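You operate a simulated robot arm through the tools that you are given. There is no shell and no other tool. Be economical: measure what you need, move in short steps, check, and stop when the job is done.

Carry out the task below with a simulated two-armed robot. There is one attempt and no reset: what you move stays moved.

TASK
Pick up the steel can with the earliest date from the ledge of the deep tub with one hand, pass it to the other hand and put it on the top of the work table. Set down upright: steel can.

Only the result counts: the job must be done as asked and must still hold three seconds after the hand-in. Knocking over, shifting, dropping, spilling or breaking anything else fails it.

THE ROBOT
Two 7-joint arms with two-finger parallel grippers on one trunk, on a base that drives. Base frame: it is fixed to the floor where the robot stands at the start and does not move with it; the origin is under the middle of the robot, x ahead of it, y to its left, z up; the surface under the hand at the start is at about z = 800. Readings come in mm, degrees, newtons and seconds.
The left shoulder is at the start at [70, 163, 1070], the right one opposite. With the tool pointing down near the work surface each hand reaches from about 400 to 880 mm from the robot's upright axis, wherever it stands, measured 20 degrees to its own side. Places, roughly: top of the work table [-700, 2500, 800]. Payload 3.43 kg a hand.
Tool frame (each hand has its own): the origin (TCP) lies between the finger pads and is the grasp point; the fingertips stand 34 mm ahead of it; z points along the fingers, y is the line along which they close. Largest opening 128 mm; finger width 24, thickness 12; the body of the gripper, 48 by 130 mm, starts 96 mm behind the TCP.
Orientation is that of the tool frame in the base frame, as a unit quaternion [w, x, y, z]. With the fingers straight down and closing along the base's y, the tool's x points along the base's -x, its y along +y and its z along -z.

THE INTERFACE
- The arms move only by the tool servo_tool. It takes "left_series", "right_series" or both (then of equal length, played together; a hand with none holds still); each is a list of rows, each a list of 7 numbers: the shift along the base's x, y, z in mm, then the turn, a rotation vector about the base's x, y, z in degrees, then the gripper command, from -1 (shut) to 1 (fully open), values between in proportion. In form: [[x, y, z, ax, ay, az, jaw], ...]. A call has 1 to 10 rows; each row shifts and turns the commanded pose from where the row before left it. A row lasts 0.2 s, in which the tool goes at most 50 mm and 8.6 degrees; a call with a longer step from one row to the next is refused whole, and so is a gripper value outside its range. A pose out of reach is approached as far as the arm can. The call stops where the force on the tool passes 40 N (or 10 N more than at its start, if that is more) or the arm is blocked; 0.2 s more then pass. The fingers move at their own pace (about 153 mm/s each) and stop on an object; they squeeze with about 32 N. The grip force told is the motor's: it shows also when the fingers shut on nothing. Time passes only in rows, and 0.2 s behind the last, so rows that do not move let the fingers close. The reply holds the time, the measured pose of the TCP, the force on the tool along the base axes, the opening and the grip force, in the units named above and with some noise, with the torque about the TCP (base axes, N m) and any sound that the robot's microphone picked up, and new pictures: "views" is both (left out), scene, wrist or none (wrist: the cameras of the hands that moved).
- Cameras (640 x 400 px; columns grow to the right, rows downward): "scene" is now at [136.2, -13.6, 1293.4]; the picture's right is [-0.15, -0.99, 0.00], its down [-0.61, 0.09, -0.78] and it looks along [0.78, -0.12, -0.62] (base axes); focal length 261 px, centre (320, 200). "left" rides on the left gripper at [76, 11, -160] in its tool frame; the picture's right is [-0.15, 0.99, 0.00], its down [-0.88, -0.13, -0.46] and it looks along [-0.45, -0.07, 0.89] (tool axes); focal length 234 px, centre (320, 200). "right" rides on the right gripper at [76, -11, -160] in its tool frame; the picture's right is [0.15, 0.99, 0.00], its down [-0.88, 0.13, -0.46] and it looks along [-0.45, 0.07, 0.89] (tool axes); focal length 234 px, centre (320, 200). There is no depth. A picture from a camera that has moved, and an enlarged one, comes with that camera's place and axes in the base frame and with its lens.
- move_column(by): slides the trunk up (or, below 0, down) by that many mm; the arms and the scene camera ride with it, the base frame stays. It gives what a move gives, with no picture.
- drive_base(legs): drives the robot by 1 to 6 legs, each [ahead, left, turn to the left] in mm, mm and degrees, along the robot's own axes; the way and the turn of a leg run together, so that a leg with both is an arc; at most 1500 mm and 180 degrees a leg. The arms and the cameras ride along, it lands a little off, and it stops where it bumps. It gives what a move gives, and a new picture of the scene camera.
- pan_tilt(pan, tilt): turns the head with the scene camera to pan (to the left, within 86 degrees either way) and tilt (down, from -29 to 69), counted from straight ahead of the robot. It gives what a move gives, and a new picture of the scene camera.
- enlarge(camera, box): a new picture of the part [left, top, right, bottom] of that camera's present view, enlarged. No time passes.
- sign_off(): hands the job in; it is judged then, once.

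Go step by step. Nothing tells you exact positions but the pictures and the camera data: compare them with the known pose of the tool, close in by small moves and look again before you grip or let go. The budget is 120 turns and 260 pictures, counting those below and the enlarged ones. Unless the task says otherwise, let go and move clear before handing in, and close with one line.

The tools are called as name(argument=value, ...) on one line, values as JSON. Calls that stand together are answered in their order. servo_tool: Moves the arms, as the interface text tells. Its arguments: {"type":"object","properties":{"left_series":{"type":"array","items":{"type":"array","items":{"type":"number"}}},"right_series":{"type":"array","items":{"type":"array","items":{"type":"number"}}},"views":{"type":"string","enum":["both","scene","wrist","none"]}},"required":[]} The other tools are called the same way: move_column (by) slides the trunk up or down; drive_base (legs) drives the base; pan_tilt (pan, tilt) turns the head that bears the scene camera; enlarge (camera, box) takes an enlarged picture of a part of a camera's view; sign_off () hands the job in.

At the start:

```text
time: 0.0
left_tcp_pos: [725.3, 161.3, 1080.8]
left_tcp_rot: [0.0, -0.001, 1.0, 0.0]
left_force: [0.1, 0.2, -0.1]
left_wrist_torque: [0.03, -0.01, 0.0]
left_finger_gap: 128.0
left_grip_force: 0.0
right_tcp_pos: [454.6, -253.2, 1122.6]
right_tcp_rot: [0.0, 0.001, 1.0, 0.0]
right_force: [1.0, -0.7, -0.4]
right_wrist_torque: [0.03, 0.02, 0.02]
right_finger_gap: 128.0
right_grip_force: 0.1
trunk travel left (down, up): [-550.0, 390.0]
robot x, y, heading: [-2.1, 0.9, -0.1]
head pan, tilt: [-8.5, 38.3]
```

scene: 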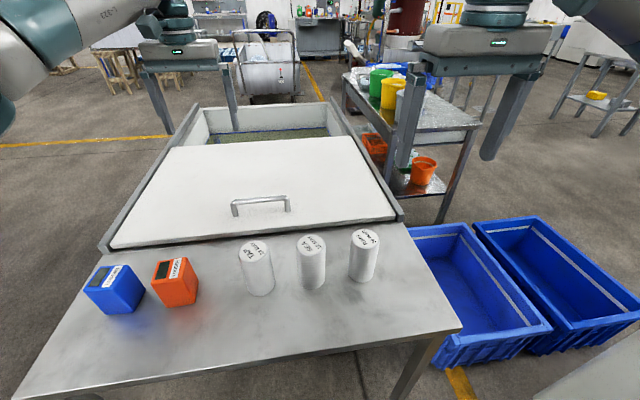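
right: 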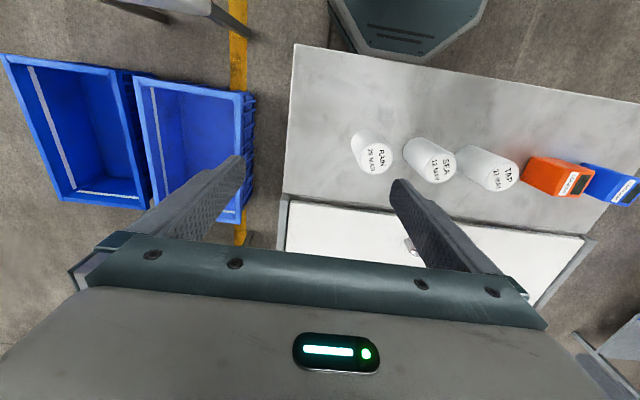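
left: 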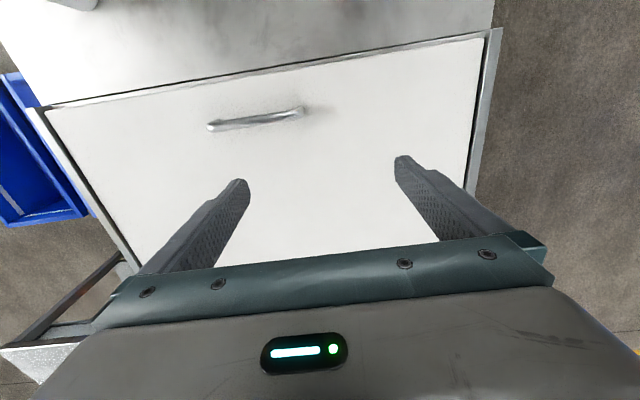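

I see three whitish cylinders with labels on the ledge, plus two boxes. I'll enlarge to read the dates.

enlarge(camera="right", box=[330, 110, 530, 210])

enlarge(camera="scene", box=[220, 215, 400, 315])

pan_tilt(pan=80, tilt=30)

```text
3.20 times, centred on (430, 160) of right
camera zoom: at [379.4, -264.4, 1281.5], right [-0.15, 0.99, 0.0], down [0.88, 0.13, 0.46], along [0.45, 0.07, -0.89], focal length 749 px, centre (-32, 328)
```

zoom: 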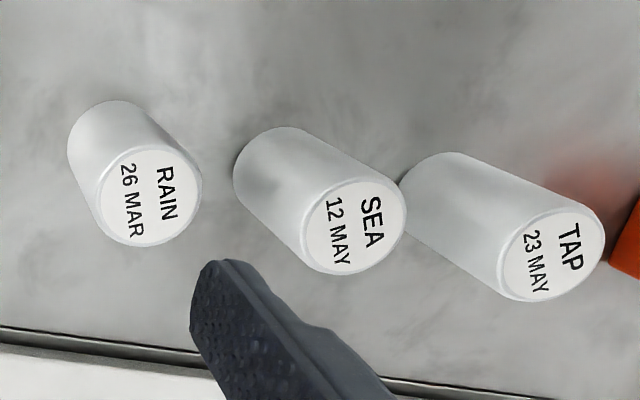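

```text
3.56 times, centred on (310, 265) of scene
camera zoom: at [136.2, -13.6, 1293.4], right [-0.15, -0.99, 0.0], down [-0.61, 0.09, -0.78], along [0.78, -0.12, -0.62], focal length 928 px, centre (356, -31)
```

zoom: 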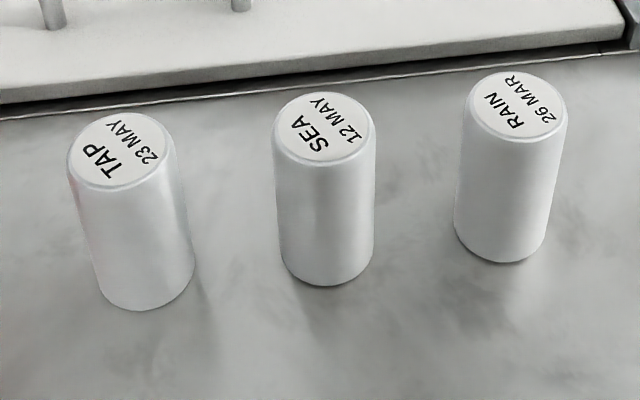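

```text
time: 1.6
left_tcp_pos: [726.3, 161.3, 1083.5]
left_tcp_rot: [0.0, -0.001, 1.0, 0.0]
left_force: [-0.4, 0.0, -1.0]
left_wrist_torque: [0.0, -0.01, 0.04]
left_finger_gap: 127.7
left_grip_force: 0.0
right_tcp_pos: [455.9, -254.2, 1121.7]
right_tcp_rot: [0.0, 0.0, 1.0, 0.0]
right_force: [0.0, -0.1, 1.0]
right_wrist_torque: [0.02, 0.02, -0.03]
right_finger_gap: 127.7
right_grip_force: 0.0
trunk travel left (down, up): [-550.0, 390.0]
robot x, y, heading: [0.1, 0.2, 0.1]
head pan, tilt: [80.0, 30.0]
camera scene: at [66.8, 88.3, 1306.2], right [0.98, -0.17, 0.0], down [-0.09, -0.49, -0.87], along [0.15, 0.85, -0.5], focal length 261 px, centre (320, 200)
```

scene: 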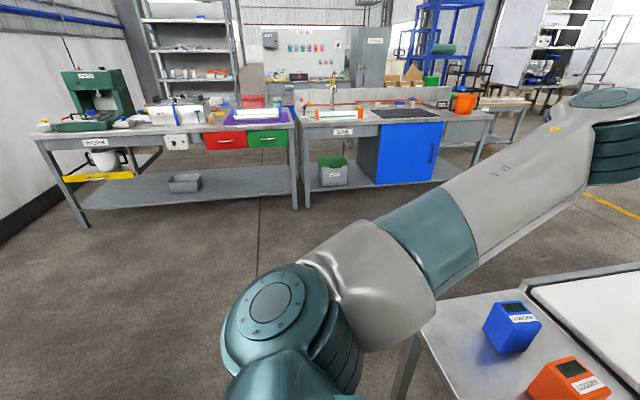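

The earliest date is RAIN, 26 MAR, standing at about (478, -158) with its top at z≈912. I'll move the right hand above it with a narrowed opening.

servo_tool(right_series=[[8, 32, 0, 0, 0, 0, 0.4], [7, 32, -20, 0, 0, 0, 0.4], [7, 32, -40, 0, 0, 0, 0.4], [0, 0, -40, 0, 0, 0, 0.4]], views="wrist")

pan_tilt(pan=-10, tilt=40)

```text
refused: row 3 steps farther than a row can; nothing moved
```

```text
time: 3.3
left_tcp_pos: [725.2, 160.9, 1081.3]
left_tcp_rot: [0.0, -0.001, 1.0, 0.0]
left_force: [0.5, -1.2, -0.1]
left_wrist_torque: [-0.01, 0.01, 0.01]
left_finger_gap: 127.9
left_grip_force: 0.1
right_tcp_pos: [456.0, -252.8, 1122.2]
right_tcp_rot: [0.0, 0.0, 1.0, 0.001]
right_force: [0.9, 0.6, 0.4]
right_wrist_torque: [-0.01, -0.01, 0.02]
right_finger_gap: 127.9
right_grip_force: 0.1
trunk travel left (down, up): [-550.0, 390.0]
robot x, y, heading: [2.7, -0.8, -0.0]
head pan, tilt: [-10.0, 40.0]
camera scene: at [134.8, -15.5, 1290.8], right [-0.17, -0.98, 0.0], down [-0.63, 0.11, -0.77], along [0.75, -0.13, -0.64], focal length 261 px, centre (320, 200)
```

scene: 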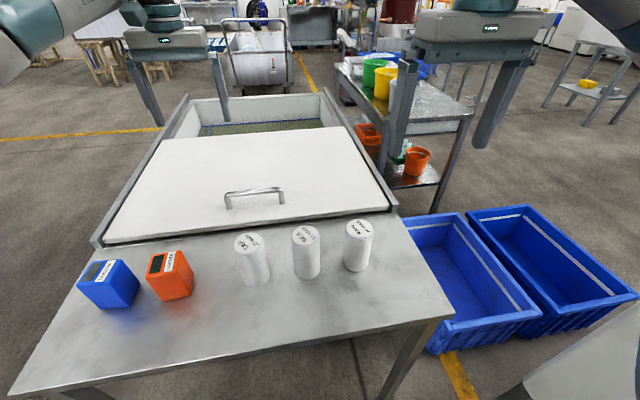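

The step was too long; I'll resend with shorter steps.

servo_tool(right_series=[[8, 32, 0, 0, 0, 0, 0.4], [7, 32, -20, 0, 0, 0, 0.4], [7, 30, -30, 0, 0, 0, 0.4], [0, 0, -40, 0, 0, 0, 0.4], [0, 0, -20, 0, 0, 0, 0.4]])

```text
time: 4.5
left_tcp_pos: [725.5, 162.3, 1081.3]
left_tcp_rot: [0.001, -0.001, 1.0, 0.0]
left_force: [0.1, -0.5, 0.1]
left_wrist_torque: [-0.04, 0.01, 0.0]
left_finger_gap: 128.1
left_grip_force: 0.0
right_tcp_pos: [477.6, -157.1, 1010.2]
right_tcp_rot: [0.0, 0.0, 1.0, 0.001]
right_force: [-1.2, -0.1, -0.1]
right_wrist_torque: [-0.01, -0.02, -0.02]
right_finger_gap: 89.9
right_grip_force: 0.1
trunk travel left (down, up): [-550.0, 390.0]
robot x, y, heading: [-2.5, -2.5, -0.0]
head pan, tilt: [-10.0, 40.0]
camera scene: at [134.9, -15.2, 1290.9], right [-0.17, -0.98, 0.0], down [-0.63, 0.11, -0.77], along [0.75, -0.13, -0.64], focal length 261 px, centre (320, 200)
camera right: at [402.1, -169.4, 1170.1], right [-0.15, 0.99, 0.0], down [0.88, 0.13, 0.46], along [0.45, 0.07, -0.89], focal length 234 px, centre (320, 200)
```

scene: 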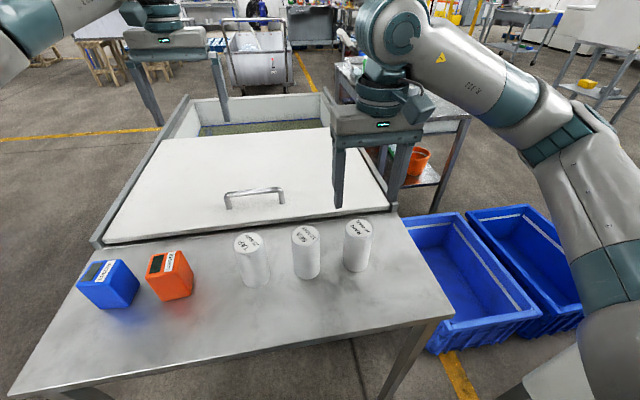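
right: 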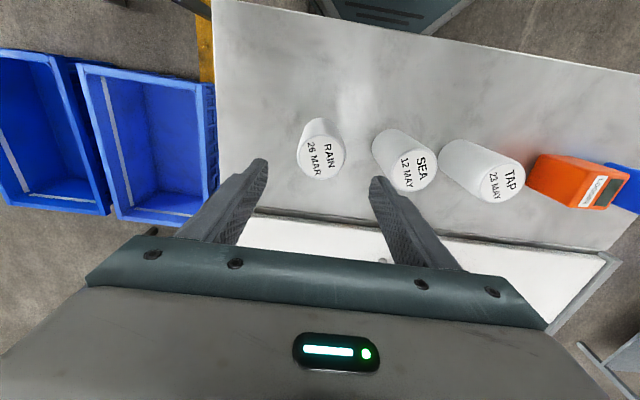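

The hand is centred on the RAIN can within a few mm. I'll descend to z≈892 and close.

servo_tool(right_series=[[0, 1, -40, 0, 0, 0, 0.4], [0, 0, -40, 0, 0, 0, 0.4], [0, 0, -20, 0, 0, 0, 0.4], [0, 0, -18, 0, 0, 0, 0.4], [0, 0, 0, 0, 0, 0, 0.4]])

```text
time: 5.7
left_tcp_pos: [725.3, 161.1, 1081.8]
left_tcp_rot: [0.0, -0.002, 1.0, -0.001]
left_force: [-0.3, -0.5, -0.3]
left_wrist_torque: [-0.01, 0.01, 0.03]
left_finger_gap: 127.9
left_grip_force: 0.0
right_tcp_pos: [477.5, -159.3, 893.4]
right_tcp_rot: [0.0, 0.0, 1.0, -0.001]
right_force: [0.1, -0.6, 0.5]
right_wrist_torque: [0.02, 0.03, 0.0]
right_finger_gap: 89.6
right_grip_force: 0.0
trunk travel left (down, up): [-550.0, 390.0]
robot x, y, heading: [-1.3, 3.1, 0.1]
head pan, tilt: [-10.0, 40.0]
camera scene: at [134.5, -15.4, 1290.9], right [-0.17, -0.98, 0.0], down [-0.63, 0.11, -0.77], along [0.75, -0.13, -0.64], focal length 261 px, centre (320, 200)
camera right: at [401.6, -168.6, 1053.2], right [-0.15, 0.99, 0.0], down [0.88, 0.13, 0.46], along [0.45, 0.07, -0.89], focal length 234 px, centre (320, 200)
```

scene: 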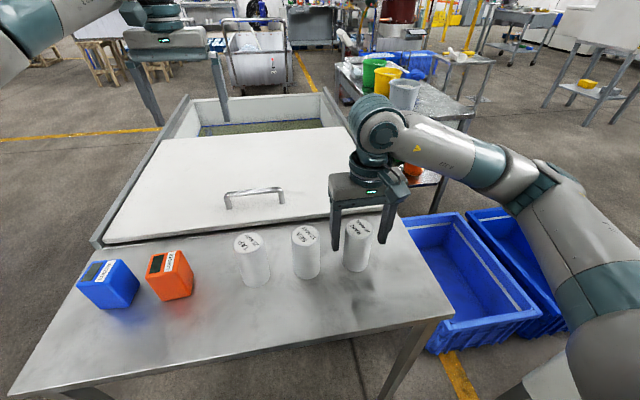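
right: 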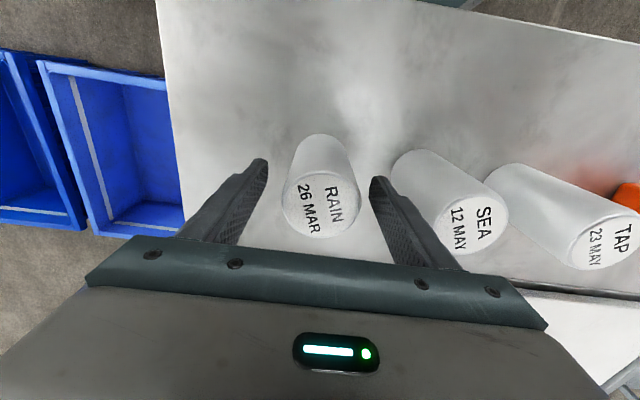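

The can sits between the fingers. I'll close on it and lift.

servo_tool(right_series=[[0, 2, 0, 0, 0, 0, -0.3], [0, 0, 0, 0, 0, 0, -1], [0, 0, 0, 0, 0, 0, -1], [0, 0, 20, 0, 0, 0, -1], [0, 0, 40, 0, 0, 0, -1], [0, 0, 40, 0, 0, 0, -1], [0, 0, 0, 0, 0, 0, -1]])

```text
time: 7.3
left_tcp_pos: [725.9, 161.2, 1080.9]
left_tcp_rot: [-0.001, -0.001, 1.0, -0.001]
left_force: [-0.9, 0.6, 0.7]
left_wrist_torque: [0.02, -0.02, 0.02]
left_finger_gap: 128.0
left_grip_force: 0.0
right_tcp_pos: [476.3, -158.2, 993.5]
right_tcp_rot: [0.0, 0.0, 1.0, -0.001]
right_force: [-0.1, 0.2, -2.7]
right_wrist_torque: [0.0, 0.02, 0.0]
right_finger_gap: 57.4
right_grip_force: 31.3
trunk travel left (down, up): [-550.0, 390.0]
robot x, y, heading: [-3.4, 3.3, -0.1]
head pan, tilt: [-10.0, 40.0]
camera scene: at [135.6, -15.9, 1290.7], right [-0.17, -0.98, 0.0], down [-0.63, 0.11, -0.77], along [0.75, -0.13, -0.64], focal length 261 px, centre (320, 200)
camera right: at [401.0, -168.6, 1153.3], right [-0.15, 0.99, 0.0], down [0.88, 0.13, 0.45], along [0.45, 0.07, -0.89], focal length 234 px, centre (320, 200)
```

scene: 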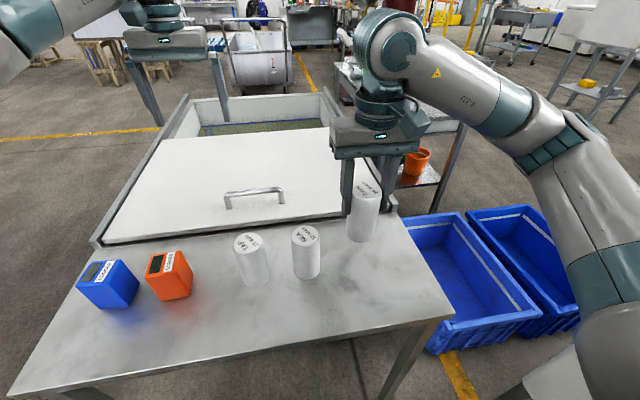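
right: 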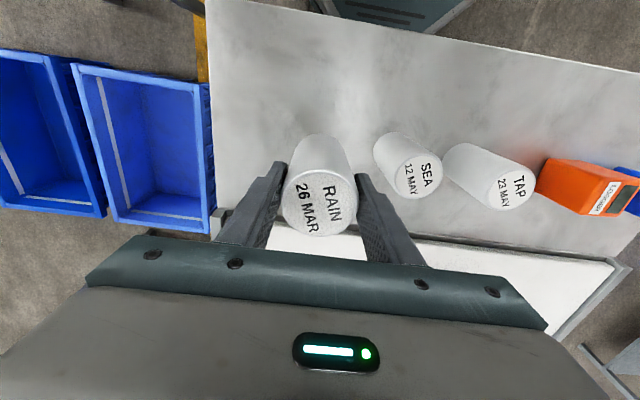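

The can is held (57 mm gap, about 0.28 kg). Next I'll raise it and bring it to the middle while the left hand starts yawing for a side grasp.

servo_tool(right_series=[[0, 0, 30, 0, 0, 0, -1], [0, 0, 30, 0, 0, 0, -1], [10, 12, 10, 0, 0, 0, -1], [10, 12, 10, 0, 0, 0, -1], [10, 12, 10, 0, 0, 0, -1], [10, 12, 5, 0, 0, 0, -1], [10, 12, 0, 0, 0, 0, -1], [10, 12, 0, 0, 0, 0, -1], [10, 12, 0, 0, 0, 0, -1], [10, 12, 0, 0, 0, 0, -1]], left_series=[[-10, 10, 0, 0, 0, 8.5, 1], [-10, 10, 0, 0, 0, 8.5, 1], [-10, 10, 0, 0, 0, 8.5, 1], [-10, 10, 0, 0, 0, 8.5, 1], [-10, 10, 0, 0, 0, 8.5, 1], [-10, 10, 0, 0, 0, 8.5, 1], [-10, 10, 0, 0, 0, 8.5, 1], [-10, 10, 0, 0, 0, 8.5, 1], [-10, 10, 0, 0, 0, 8.5, 1], [-10, 10, 0, 0, 0, 8.5, 1]], views="scene")

```text
time: 9.5
left_tcp_pos: [625.8, 261.8, 1081.3]
left_tcp_rot: [0.001, -0.676, 0.737, 0.0]
left_force: [1.0, 0.6, -0.4]
left_wrist_torque: [-0.02, 0.0, 0.0]
left_finger_gap: 128.1
left_grip_force: 0.1
right_tcp_pos: [556.3, -60.1, 1087.9]
right_tcp_rot: [0.0, 0.0, 1.0, -0.001]
right_force: [-0.1, -0.1, -2.7]
right_wrist_torque: [-0.03, -0.01, -0.04]
right_finger_gap: 57.1
right_grip_force: 32.4
trunk travel left (down, up): [-550.0, 390.0]
robot x, y, heading: [2.0, 1.2, -0.1]
head pan, tilt: [-10.0, 40.0]
camera scene: at [135.0, -14.2, 1290.8], right [-0.17, -0.98, 0.0], down [-0.63, 0.11, -0.77], along [0.75, -0.13, -0.64], focal length 261 px, centre (320, 200)
```

scene: 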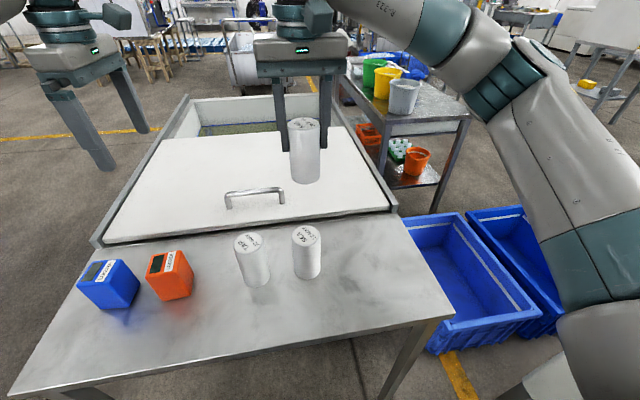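

Left hand is open and yawed. Now I'll pitch it to 30° below horizontal, pointing toward the can.

servo_tool(left_series=[[-9, 0, -5, 0, 0, 5, 1], [-9, -3, -5, -8.5, 0, 0, 1], [-9, -3, -5, -8.5, 0, 0, 1], [-9, -3, -5, -8.5, 0, 0, 1], [-9, -3, -5, -8.5, 0, 0, 1], [-9, -3, -5, -8.5, 0, 0, 1], [-9, -3, -5, -8.5, 0, 0, 1], [-7, -3, -5, -8.5, 0, 0, 1], [0, 0, 0, 0, 0, 0, 1]])

```text
time: 11.5
left_tcp_pos: [555.0, 238.7, 1041.5]
left_tcp_rot: [0.351, 0.614, -0.613, 0.351]
left_force: [-0.2, -0.3, 0.1]
left_wrist_torque: [-0.01, 0.0, 0.04]
left_finger_gap: 127.9
left_grip_force: 0.0
right_tcp_pos: [556.4, -61.3, 1088.5]
right_tcp_rot: [0.0, 0.0, 1.0, -0.001]
right_force: [-0.5, -0.3, -3.5]
right_wrist_torque: [0.03, 0.03, -0.01]
right_finger_gap: 57.6
right_grip_force: 31.8
trunk travel left (down, up): [-550.0, 390.0]
robot x, y, heading: [-0.1, -1.6, -0.0]
head pan, tilt: [-10.0, 40.0]
camera scene: at [135.1, -16.0, 1290.8], right [-0.17, -0.98, 0.0], down [-0.63, 0.11, -0.77], along [0.75, -0.13, -0.64], focal length 261 px, centre (320, 200)
camera left: at [544.0, 339.8, 1187.6], right [-0.99, 0.07, -0.12], down [0.13, 0.84, -0.53], along [0.07, -0.54, -0.84], focal length 234 px, centre (320, 200)
```

scene: 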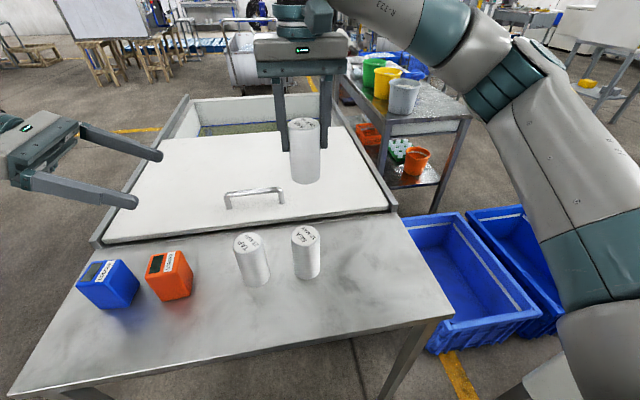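
left: 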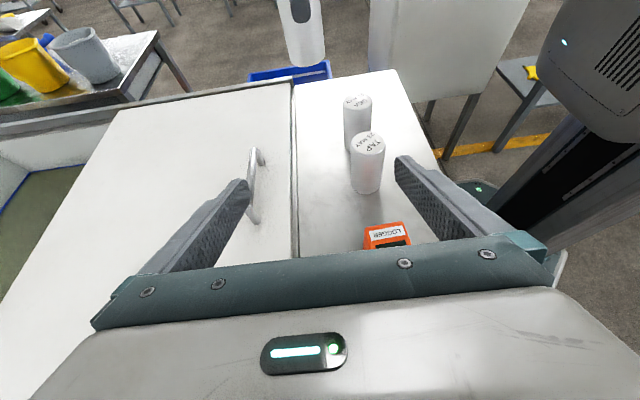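

The left hand is in orientation and lined up in x. I'll close in by about 160 mm and check.

servo_tool(left_series=[[0, -40, -3, 0, 0, 0, 1], [0, -40, -3, 0, 0, 0, 1], [0, -40, -3, 0, 0, 0, 1], [0, -40, -3, 0, 0, 0, 1], [0, -20, 0, 0, 0, 0, 1]])

```text
time: 12.7
left_tcp_pos: [555.8, 62.9, 1030.2]
left_tcp_rot: [0.351, 0.615, -0.613, 0.351]
left_force: [0.1, 0.5, 0.6]
left_wrist_torque: [-0.01, 0.02, -0.03]
left_finger_gap: 128.0
left_grip_force: 0.1
right_tcp_pos: [556.3, -62.0, 1089.0]
right_tcp_rot: [0.0, 0.0, 1.0, 0.0]
right_force: [-0.4, 0.6, -4.0]
right_wrist_torque: [0.0, 0.0, 0.04]
right_finger_gap: 57.4
right_grip_force: 32.4
trunk travel left (down, up): [-550.0, 390.0]
robot x, y, heading: [0.1, -0.6, 0.1]
head pan, tilt: [-10.0, 40.0]
camera scene: at [135.0, -15.5, 1290.8], right [-0.17, -0.98, 0.0], down [-0.63, 0.11, -0.77], along [0.75, -0.13, -0.64], focal length 261 px, centre (320, 200)
camera left: at [544.8, 163.1, 1176.3], right [-0.99, 0.07, -0.12], down [0.13, 0.84, -0.53], along [0.07, -0.54, -0.84], focal length 234 px, centre (320, 200)
```

scene: 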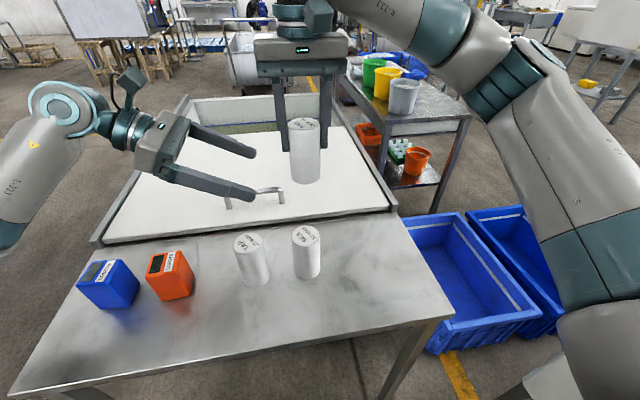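
left: 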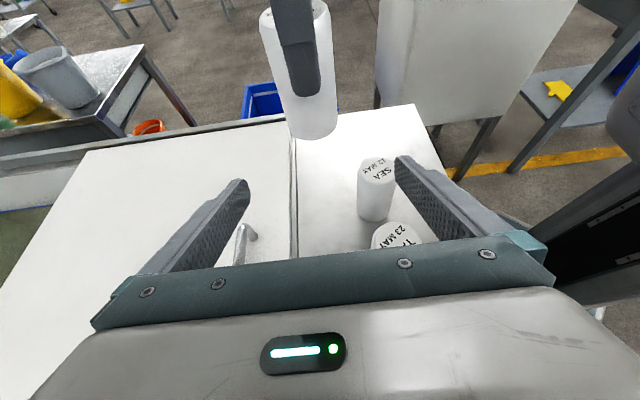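

The alignment looks good and the camera box on the left hand should clear the right gripper by about 20 mm. I'll advance to the can and watch the forces.

servo_tool(left_series=[[0, -30, 1, 0, 0, 0, 1], [0, -30, 1, 0, 0, 0, 1], [0, -25, 1, 0, 0, 0, 1], [0, -15, 1, 0, 0, 0, 1], [0, -15, 1, 0, 0, 0, 1], [0, 0, 0, 0, 0, 0, 1]])

```text
time: 14.1
left_tcp_pos: [554.1, -55.5, 1035.2]
left_tcp_rot: [0.351, 0.614, -0.613, 0.351]
left_force: [0.2, 0.0, -0.5]
left_wrist_torque: [-0.04, 0.0, 0.0]
left_finger_gap: 128.0
left_grip_force: 0.0
right_tcp_pos: [557.1, -61.3, 1088.1]
right_tcp_rot: [0.0, 0.0, 1.0, 0.0]
right_force: [-0.3, 0.3, -3.0]
right_wrist_torque: [0.0, 0.0, -0.05]
right_finger_gap: 57.6
right_grip_force: 32.2
trunk travel left (down, up): [-550.0, 390.0]
robot x, y, heading: [2.0, 3.8, -0.1]
head pan, tilt: [-10.0, 40.0]
camera scene: at [135.0, -15.0, 1290.8], right [-0.17, -0.98, 0.0], down [-0.63, 0.11, -0.77], along [0.75, -0.13, -0.64], focal length 261 px, centre (320, 200)
camera left: at [544.0, 45.3, 1181.0], right [-0.99, 0.07, -0.12], down [0.13, 0.84, -0.53], along [0.07, -0.54, -0.84], focal length 234 px, centre (320, 200)
```

scene: 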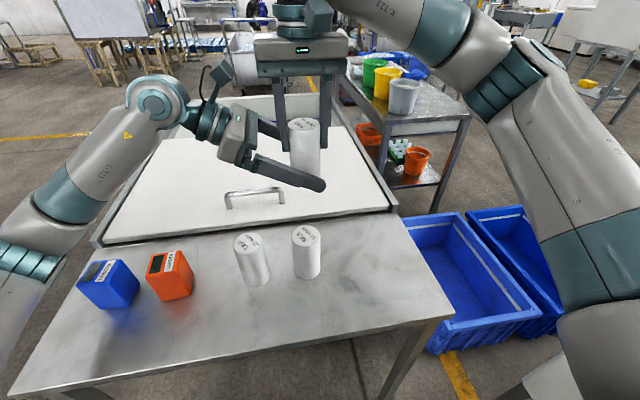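
left: 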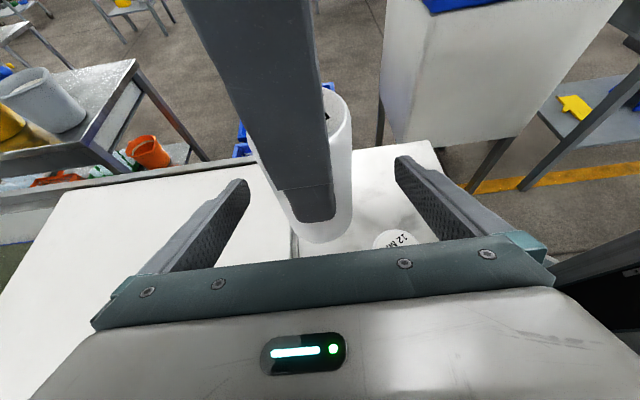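

The left fingers straddle the lower part of the can. I'll close the left hand.

servo_tool(left_series=[[2, 0, 0, 0, 0, 0, 0.2], [0, 0, 0, 0, 0, 0, -0.1], [0, 0, 0, 0, 0, 0, -1], [0, 0, 0, 0, 0, 0, -1], [0, 0, 0, 0, 0, 0, -1]])

```text
time: 15.3
left_tcp_pos: [558.3, -54.5, 1034.8]
left_tcp_rot: [0.351, 0.615, -0.613, 0.351]
left_force: [16.5, -1.9, -0.2]
left_wrist_torque: [-0.02, 0.31, 0.27]
left_finger_gap: 57.2
left_grip_force: 31.9
right_tcp_pos: [556.5, -60.5, 1089.3]
right_tcp_rot: [-0.001, -0.001, 1.0, 0.0]
right_force: [-17.3, 1.8, -2.4]
right_wrist_torque: [0.11, 0.64, -0.16]
right_finger_gap: 57.6
right_grip_force: 31.9
trunk travel left (down, up): [-550.0, 390.0]
robot x, y, heading: [1.5, 0.7, -0.2]
head pan, tilt: [-10.0, 40.0]
camera scene: at [135.1, -15.5, 1290.8], right [-0.17, -0.98, 0.0], down [-0.63, 0.11, -0.77], along [0.75, -0.13, -0.64], focal length 261 px, centre (320, 200)
camera left: at [546.9, 45.4, 1180.9], right [-0.99, 0.07, -0.12], down [0.13, 0.84, -0.53], along [0.07, -0.54, -0.84], focal length 234 px, centre (320, 200)
```

scene: 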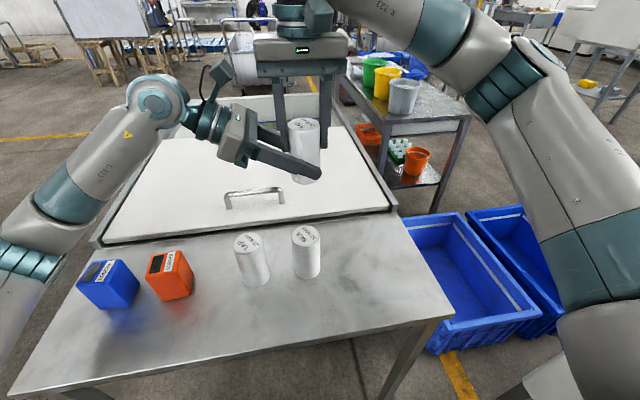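
left: 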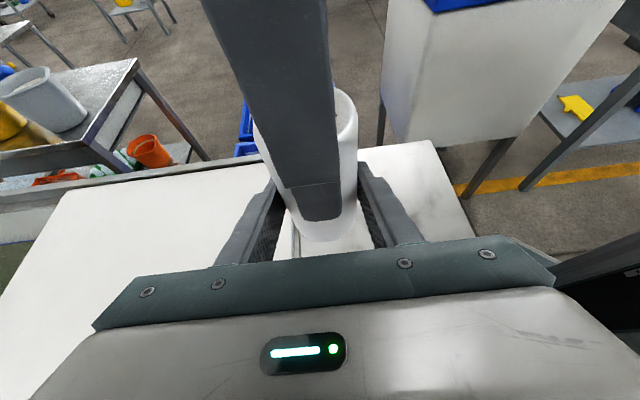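

Both hands grip the can with some side load. I'll ease that off, then open the right hand slightly and raise it.

servo_tool(left_series=[[2, 0, 0, 0, 0, 0, -1], [0, 0, 0, 0, 0, 0, -1]], views="none")

servo_tool(right_series=[[0, 0, 0, 0, 0, 0, 0.2], [0, 0, 0, 0, 0, 0, 0.2], [0, 0, 15, 0, 0, 0, 0.2], [0, 0, 30, 0, 0, 0, 0.2], [0, 0, 40, 0, 0, 0, 0.2]])

```text
time: 15.9
left_tcp_pos: [559.5, -55.3, 1035.0]
left_tcp_rot: [-0.352, -0.614, 0.614, -0.35]
left_force: [5.3, 1.2, 1.1]
left_wrist_torque: [-0.05, -0.09, -0.05]
left_finger_gap: 56.9
left_grip_force: 31.6
right_tcp_pos: [556.8, -60.1, 1088.4]
right_tcp_rot: [0.0, -0.001, 1.0, 0.0]
right_force: [-6.0, 0.3, -3.7]
right_wrist_torque: [0.05, 0.48, 0.05]
right_finger_gap: 57.7
right_grip_force: 32.1
trunk travel left (down, up): [-550.0, 390.0]
robot x, y, heading: [0.7, 0.4, -0.2]
head pan, tilt: [-10.0, 40.0]
```

```text
time: 17.1
left_tcp_pos: [558.2, -54.4, 1034.0]
left_tcp_rot: [0.351, 0.615, -0.613, 0.351]
left_force: [0.4, 1.0, -0.2]
left_wrist_torque: [0.0, -0.02, 0.03]
left_finger_gap: 57.0
left_grip_force: 32.2
right_tcp_pos: [556.8, -58.5, 1174.0]
right_tcp_rot: [-0.001, 0.0, 1.0, 0.0]
right_force: [-0.4, -0.4, -0.5]
right_wrist_torque: [0.0, 0.0, -0.01]
right_finger_gap: 76.9
right_grip_force: 0.1
trunk travel left (down, up): [-550.0, 390.0]
robot x, y, heading: [-0.2, -2.5, 0.0]
head pan, tilt: [-10.0, 40.0]
camera scene: at [133.7, -14.8, 1290.9], right [-0.17, -0.98, 0.0], down [-0.63, 0.11, -0.77], along [0.75, -0.13, -0.64], focal length 261 px, centre (320, 200)
camera right: at [480.2, -69.8, 1334.2], right [-0.15, 0.99, 0.0], down [0.88, 0.13, 0.46], along [0.45, 0.07, -0.89], focal length 234 px, centre (320, 200)
```

scene: 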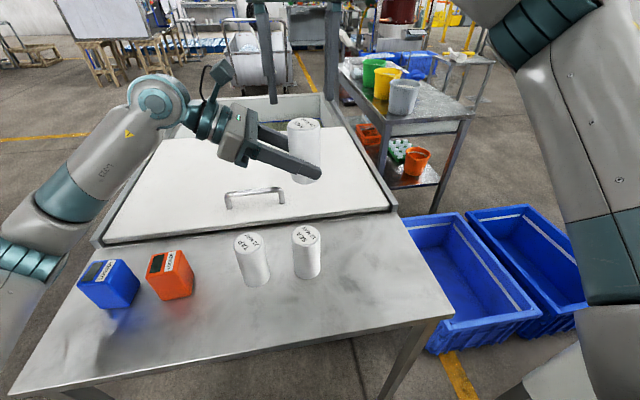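
right: 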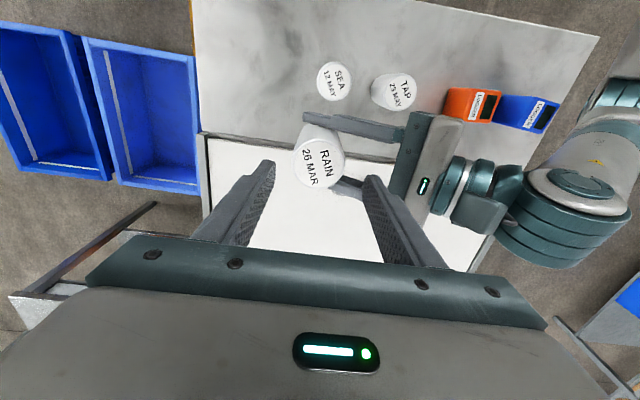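

The can is now in the left hand alone. I'll clear the right hand upward and to its side, and raise the left a little.

servo_tool(right_series=[[0, 0, 40, 0, 0, 0, 0.2], [0, 0, 20, 0, 0, 0, 0.2], [-15, -40, 0, 0, 0, 0, 0.2], [-15, -40, 0, 0, 0, 0, 0.2], [-15, -40, 0, 0, 0, 0, 0.2], [-15, -40, 0, 0, 0, 0, 0.2], [-15, -40, -20, 0, 0, 0, 0.2], [-15, -30, -30, 0, 0, 0, 0.2]], left_series=[[0, 0, 0, 0, 0, 0, -1], [0, 0, 0, 0, 0, 0, -1], [0, 0, 0, 0, 0, 0, -1], [0, 0, 0, 0, 0, 0, -1], [-10, 20, 20, 0, 0, 0, -1], [-10, 20, 20, 0, 0, 0, -1], [-10, 20, 20, 0, 0, 0, -1], [-10, 20, 0, 0, 0, 0, -1]], views="none")

pan_tilt(pan=86, tilt=45)

```text
time: 18.9
left_tcp_pos: [518.0, 25.7, 1095.4]
left_tcp_rot: [0.35, 0.615, -0.614, 0.351]
left_force: [-0.6, 0.0, -3.6]
left_wrist_torque: [0.01, 0.02, 0.0]
left_finger_gap: 57.3
left_grip_force: 31.9
right_tcp_pos: [464.4, -292.0, 1182.6]
right_tcp_rot: [0.0, 0.0, 1.0, 0.0]
right_force: [-0.7, 0.0, 0.4]
right_wrist_torque: [0.03, 0.01, -0.01]
right_finger_gap: 76.8
right_grip_force: 0.0
trunk travel left (down, up): [-550.0, 390.0]
robot x, y, heading: [-2.8, 3.6, -0.0]
head pan, tilt: [-10.0, 40.0]
```

```text
time: 20.6
left_tcp_pos: [519.6, 27.5, 1094.1]
left_tcp_rot: [0.351, 0.614, -0.614, 0.35]
left_force: [-0.4, -0.4, -3.0]
left_wrist_torque: [0.06, 0.01, -0.01]
left_finger_gap: 56.9
left_grip_force: 32.3
right_tcp_pos: [466.6, -290.4, 1183.2]
right_tcp_rot: [0.0, 0.0, 1.0, 0.0]
right_force: [-0.7, -0.2, -0.2]
right_wrist_torque: [0.0, 0.0, -0.01]
right_finger_gap: 76.5
right_grip_force: 0.1
trunk travel left (down, up): [-550.0, 390.0]
robot x, y, heading: [1.3, 1.4, 0.1]
head pan, tilt: [85.9, 45.0]
camera scene: at [57.1, 80.4, 1283.6], right [1.0, -0.07, 0.0], down [-0.05, -0.71, -0.71], along [0.05, 0.71, -0.71], focal length 261 px, centre (320, 200)
```

scene: 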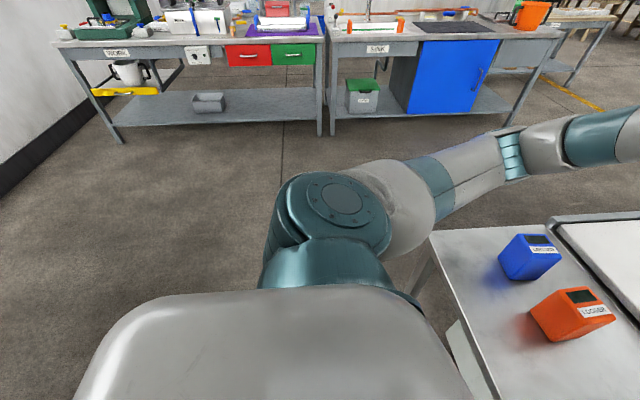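

The floor to the left is open, and the work table's front edge lies near y≈2150. I'll back off, turn 90° left and look at the table.

drive_base(legs=[[-250, 0, 0], [0, 300, 0], [0, 0, 90]])

pan_tilt(pan=10, tilt=20)

```text
time: 27.8
left_tcp_pos: [-269.4, 814.7, 1096.1]
left_tcp_rot: [0.002, 0.869, -0.001, 0.495]
left_force: [0.0, 0.9, -2.5]
left_wrist_torque: [0.04, 0.04, -0.03]
left_finger_gap: 57.0
left_grip_force: 32.3
right_tcp_pos: [46.7, 758.2, 1181.6]
right_tcp_rot: [0.0, -0.706, 0.708, 0.0]
right_force: [-0.4, -0.5, 0.3]
right_wrist_torque: [0.03, 0.01, -0.04]
right_finger_gap: 76.8
right_grip_force: 0.1
trunk travel left (down, up): [-550.0, 390.0]
robot x, y, heading: [-244.4, 293.3, 89.7]
head pan, tilt: [85.9, 45.0]
camera scene: at [-326.2, 349.8, 1283.6], right [0.07, 1.0, 0.0], down [0.71, -0.05, -0.71], along [-0.71, 0.05, -0.71], focal length 261 px, centre (320, 200)
```

scene: 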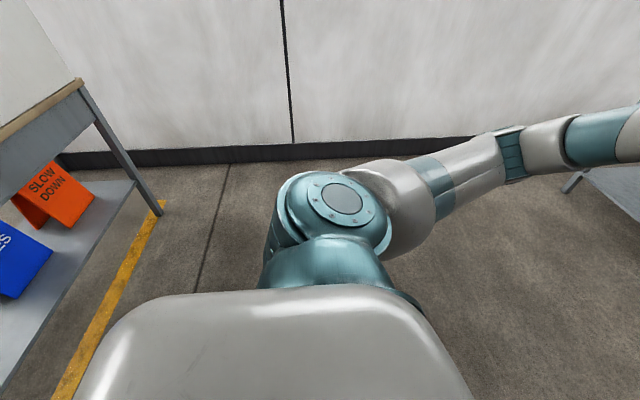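

```text
time: 29.3
left_tcp_pos: [-269.4, 813.0, 1094.3]
left_tcp_rot: [0.003, 0.868, -0.002, 0.496]
left_force: [0.4, 1.0, -2.6]
left_wrist_torque: [0.04, 0.04, 0.0]
left_finger_gap: 57.3
left_grip_force: 31.2
right_tcp_pos: [46.6, 758.1, 1182.0]
right_tcp_rot: [0.0, -0.706, 0.708, 0.0]
right_force: [0.7, 0.1, 1.0]
right_wrist_torque: [0.02, -0.01, 0.0]
right_finger_gap: 77.0
right_grip_force: 0.1
trunk travel left (down, up): [-550.0, 390.0]
robot x, y, heading: [-245.3, 293.6, 89.8]
head pan, tilt: [10.0, 20.0]
camera scene: at [-260.9, 435.5, 1322.2], right [0.99, 0.17, 0.0], down [0.06, -0.34, -0.94], along [-0.16, 0.93, -0.34], focal length 261 px, centre (320, 200)
```

scene: 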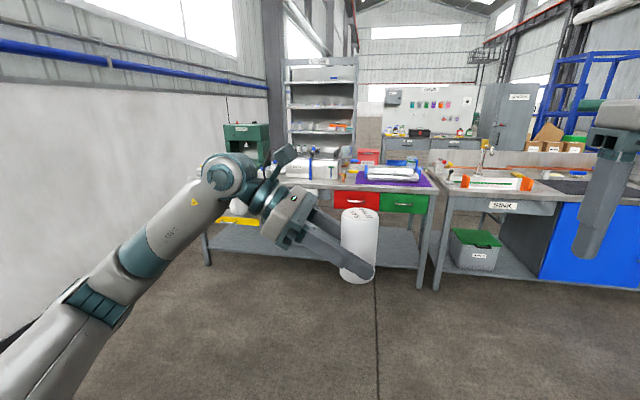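

The work table is ahead and to the left. I'll drive closer for a view of its top.

drive_base(legs=[[900, 400, 0]])

pan_tilt(pan=-5, tilt=30)

```text
time: 34.4
left_tcp_pos: [-658.4, 1712.9, 1095.0]
left_tcp_rot: [0.003, 0.868, -0.003, 0.497]
left_force: [1.0, 0.1, -3.7]
left_wrist_torque: [0.01, 0.01, 0.01]
left_finger_gap: 56.9
left_grip_force: 32.1
right_tcp_pos: [-342.1, 1656.2, 1182.8]
right_tcp_rot: [0.0, -0.705, 0.709, 0.0]
right_force: [-0.2, 0.6, -0.9]
right_wrist_torque: [-0.03, 0.03, 0.02]
right_finger_gap: 76.5
right_grip_force: 0.1
trunk travel left (down, up): [-550.0, 390.0]
robot x, y, heading: [-636.0, 1193.0, 89.6]
head pan, tilt: [10.0, 20.0]
camera scene: at [-650.8, 1334.9, 1322.2], right [0.99, 0.17, 0.0], down [0.06, -0.34, -0.94], along [-0.16, 0.93, -0.34], focal length 261 px, centre (320, 200)
```

scene: 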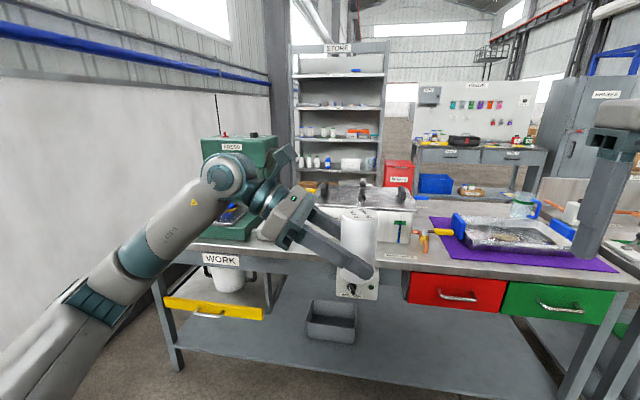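

```text
time: 35.2
left_tcp_pos: [-658.3, 1713.1, 1095.9]
left_tcp_rot: [0.002, 0.868, -0.002, 0.496]
left_force: [0.5, -0.3, -2.8]
left_wrist_torque: [0.02, 0.04, 0.03]
left_finger_gap: 57.0
left_grip_force: 32.1
right_tcp_pos: [-342.1, 1656.6, 1182.3]
right_tcp_rot: [0.0, -0.704, 0.71, 0.0]
right_force: [0.1, -0.8, -0.2]
right_wrist_torque: [0.0, -0.01, -0.02]
right_finger_gap: 76.8
right_grip_force: 0.1
trunk travel left (down, up): [-550.0, 390.0]
robot x, y, heading: [-635.3, 1193.9, 89.7]
head pan, tilt: [-5.0, 30.0]
camera scene: at [-626.7, 1332.8, 1306.2], right [1.0, -0.09, 0.0], down [-0.05, -0.5, -0.87], along [0.08, 0.86, -0.5], focal length 261 px, centre (320, 200)
```

scene: 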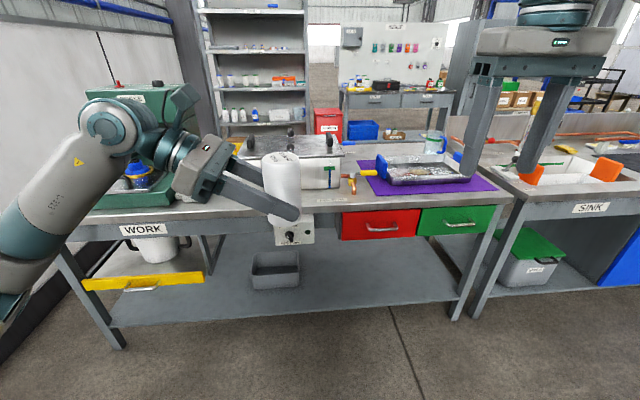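

The arm hides the table's near part. I'll raise the trunk for a better overview.

move_column(by=350)

pan_tilt(pan=0, tilt=42)

```text
time: 38.6
left_tcp_pos: [-657.3, 1711.3, 1445.8]
left_tcp_rot: [0.002, 0.868, -0.002, 0.496]
left_force: [0.3, 0.6, -2.3]
left_wrist_torque: [-0.01, 0.07, 0.02]
left_finger_gap: 57.0
left_grip_force: 31.9
right_tcp_pos: [-341.5, 1657.0, 1531.6]
right_tcp_rot: [-0.001, -0.705, 0.71, 0.001]
right_force: [0.1, 0.4, 0.0]
right_wrist_torque: [0.04, -0.03, 0.0]
right_finger_gap: 76.6
right_grip_force: 0.1
trunk travel left (down, up): [-900.0, 40.0]
robot x, y, heading: [-635.0, 1193.8, 89.6]
head pan, tilt: [-5.0, 30.0]
```

```text
time: 39.3
left_tcp_pos: [-658.0, 1713.1, 1445.9]
left_tcp_rot: [0.002, 0.868, -0.003, 0.496]
left_force: [-0.4, 1.1, -2.3]
left_wrist_torque: [0.01, 0.01, 0.03]
left_finger_gap: 56.9
left_grip_force: 32.2
right_tcp_pos: [-342.1, 1655.9, 1531.8]
right_tcp_rot: [0.001, -0.705, 0.71, 0.0]
right_force: [-0.5, -0.3, -0.4]
right_wrist_torque: [0.0, -0.06, 0.01]
right_finger_gap: 76.9
right_grip_force: 0.2
trunk travel left (down, up): [-900.0, 40.0]
robot x, y, heading: [-635.5, 1193.8, 89.4]
head pan, tilt: [0.0, 42.0]
camera scene: at [-634.6, 1326.7, 1637.9], right [1.0, -0.01, 0.0], down [-0.01, -0.67, -0.74], along [0.01, 0.74, -0.67], focal length 261 px, centre (320, 200)
```

scene: 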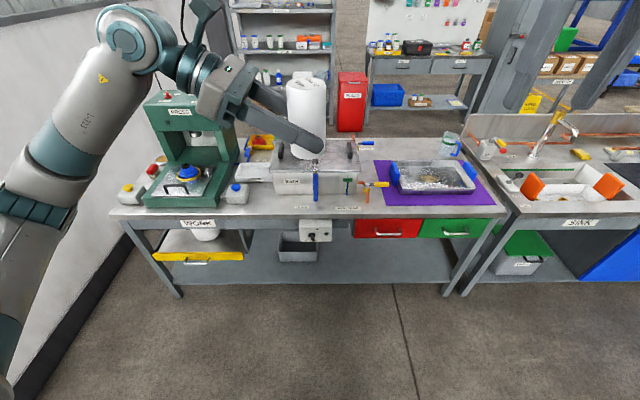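

enlarge(camera="scene", box=[190, 110, 430, 260])

```text
2.67 times, centred on (310, 185) of scene
camera zoom: at [-634.6, 1326.7, 1637.9], right [1.0, -0.01, 0.0], down [-0.01, -0.67, -0.74], along [0.01, 0.74, -0.67], focal length 696 px, centre (347, 240)
```

zoom: 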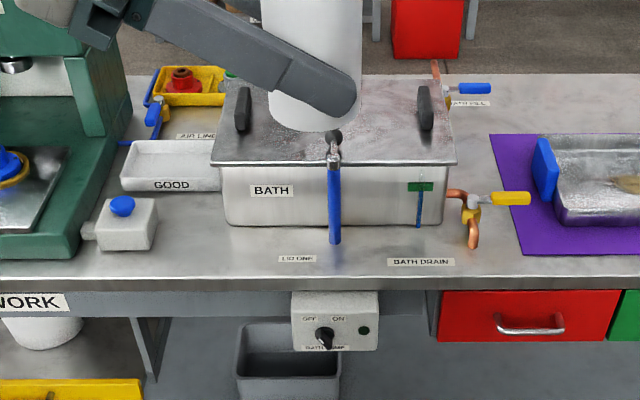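

A free spot lies in front-left of the bath, around (-880, 2220). To come in over the front edge, I'll turn the left hand to point straight ahead, keeping the can upright.

servo_tool(left_series=[[-12, 8, 0, 0, 0, 8.5, -1], [-12, 8, 0, 0, 0, 8.5, -1], [-12, 8, 0, 0, 0, 8.5, -1], [-12, 8, 0, 0, 0, 8.5, -1], [-12, 8, 0, 0, 0, 8.5, -1], [-12, 8, 0, 0, 0, 8.5, -1], [-12, 8, 0, 0, 0, 8.5, -1], [-12, 8, 0, 0, 0, 8.5, -1], [-12, 8, 0, 0, 0, 8.5, -1], [-12, 8, 0, 0, 0, 8.5, -1]])

```text
time: 41.5
left_tcp_pos: [-778.3, 1793.1, 1444.1]
left_tcp_rot: [-0.334, 0.642, 0.585, 0.367]
left_force: [0.2, 0.0, -3.6]
left_wrist_torque: [0.01, 0.02, 0.04]
left_finger_gap: 57.1
left_grip_force: 31.7
right_tcp_pos: [-340.1, 1656.6, 1532.1]
right_tcp_rot: [-0.001, -0.705, 0.709, 0.0]
right_force: [0.2, -0.4, 0.3]
right_wrist_torque: [-0.01, 0.02, 0.01]
right_finger_gap: 76.8
right_grip_force: 0.1
trunk travel left (down, up): [-900.0, 40.0]
robot x, y, heading: [-633.3, 1192.0, 89.8]
head pan, tilt: [0.0, 42.0]
camera scene: at [-633.6, 1327.2, 1637.8], right [1.0, -0.01, 0.0], down [-0.01, -0.67, -0.74], along [0.01, 0.74, -0.67], focal length 261 px, centre (320, 200)
camera left: at [-775.1, 1694.4, 1590.8], right [0.98, -0.17, -0.13], down [-0.21, -0.82, -0.53], along [-0.02, 0.54, -0.84], focal length 234 px, centre (320, 200)
```

scene: 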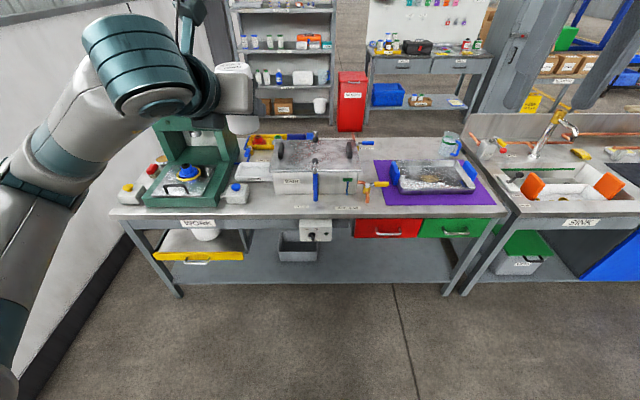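
left: 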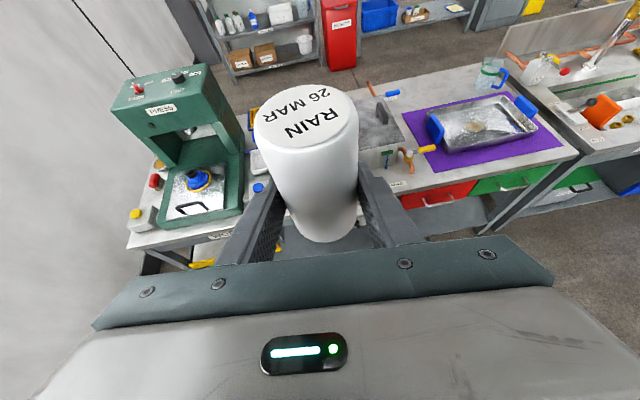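

The can is held well, pointing ahead. I'll recheck the target spot now that it's unobstructed.

enlarge(camera="scene", box=[200, 130, 360, 230])

```text
4.00 times, centred on (280, 180) of scene
camera zoom: at [-633.6, 1327.2, 1637.8], right [1.0, -0.01, 0.0], down [-0.01, -0.67, -0.74], along [0.01, 0.74, -0.67], focal length 1044 px, centre (480, 280)
```

zoom: 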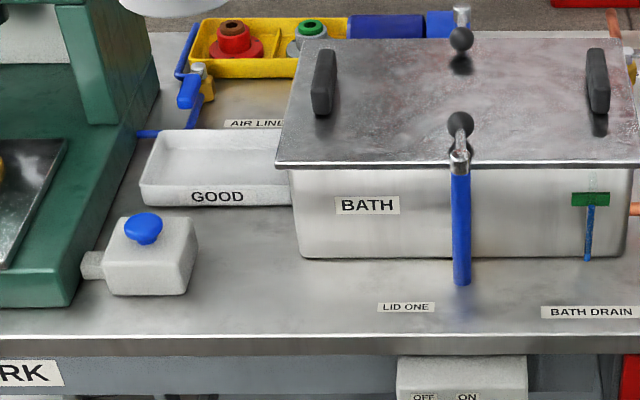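

The target is about (-860, 2215), clear of the box, bath and labels. I'll drive up to the table with the hands high.

drive_base(legs=[[250, 82, 0], [150, 0, 0]])

pan_tilt(pan=5, tilt=60)

```text
time: 44.4
left_tcp_pos: [-851.3, 2196.2, 1445.3]
left_tcp_rot: [-0.333, 0.644, 0.582, 0.369]
left_force: [0.7, 0.2, -3.8]
left_wrist_torque: [0.03, 0.03, -0.01]
left_finger_gap: 56.8
left_grip_force: 32.2
right_tcp_pos: [-416.4, 2056.5, 1532.3]
right_tcp_rot: [0.0, -0.702, 0.712, 0.002]
right_force: [-0.1, -0.1, 0.0]
right_wrist_torque: [0.02, 0.02, -0.01]
right_finger_gap: 76.6
right_grip_force: 0.0
trunk travel left (down, up): [-900.0, 40.0]
robot x, y, heading: [-713.1, 1599.7, 89.0]
head pan, tilt: [0.0, 42.0]
camera scene: at [-711.8, 1728.6, 1638.2], right [1.0, -0.02, 0.0], down [-0.01, -0.67, -0.74], along [0.01, 0.74, -0.67], focal length 261 px, centre (320, 200)
```

scene: 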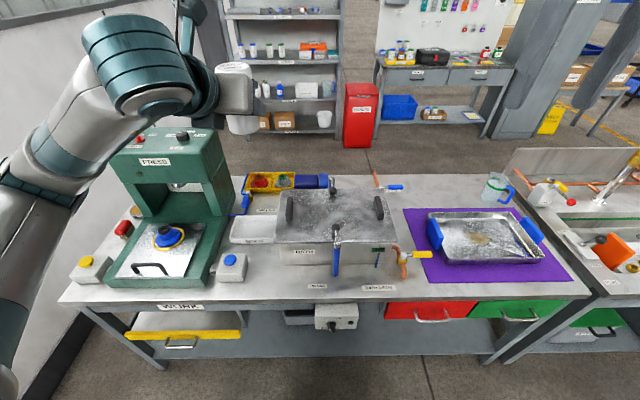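

```text
time: 45.2
left_tcp_pos: [-850.1, 2198.9, 1444.4]
left_tcp_rot: [-0.332, 0.644, 0.583, 0.368]
left_force: [-0.3, 0.2, -3.3]
left_wrist_torque: [-0.03, -0.01, 0.01]
left_finger_gap: 57.0
left_grip_force: 32.0
right_tcp_pos: [-416.4, 2060.2, 1532.5]
right_tcp_rot: [0.0, -0.702, 0.713, 0.0]
right_force: [0.3, -0.3, 0.1]
right_wrist_torque: [0.0, 0.02, 0.0]
right_finger_gap: 76.7
right_grip_force: 0.0
trunk travel left (down, up): [-900.0, 40.0]
robot x, y, heading: [-715.1, 1603.6, 89.0]
head pan, tilt: [5.0, 60.0]
camera scene: at [-717.3, 1715.4, 1614.0], right [1.0, 0.07, 0.0], down [0.06, -0.86, -0.5], along [-0.04, 0.5, -0.87], focal length 261 px, centre (320, 200)
```

scene: 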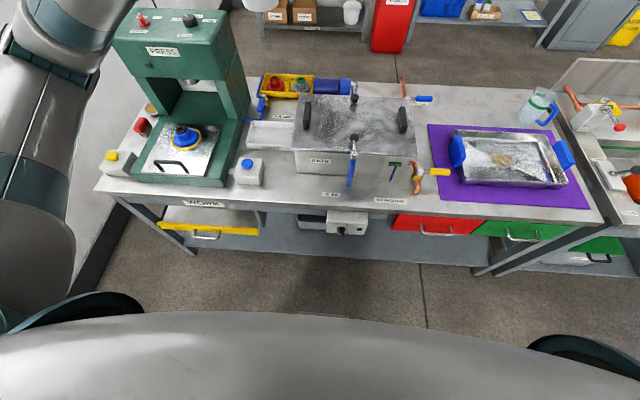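

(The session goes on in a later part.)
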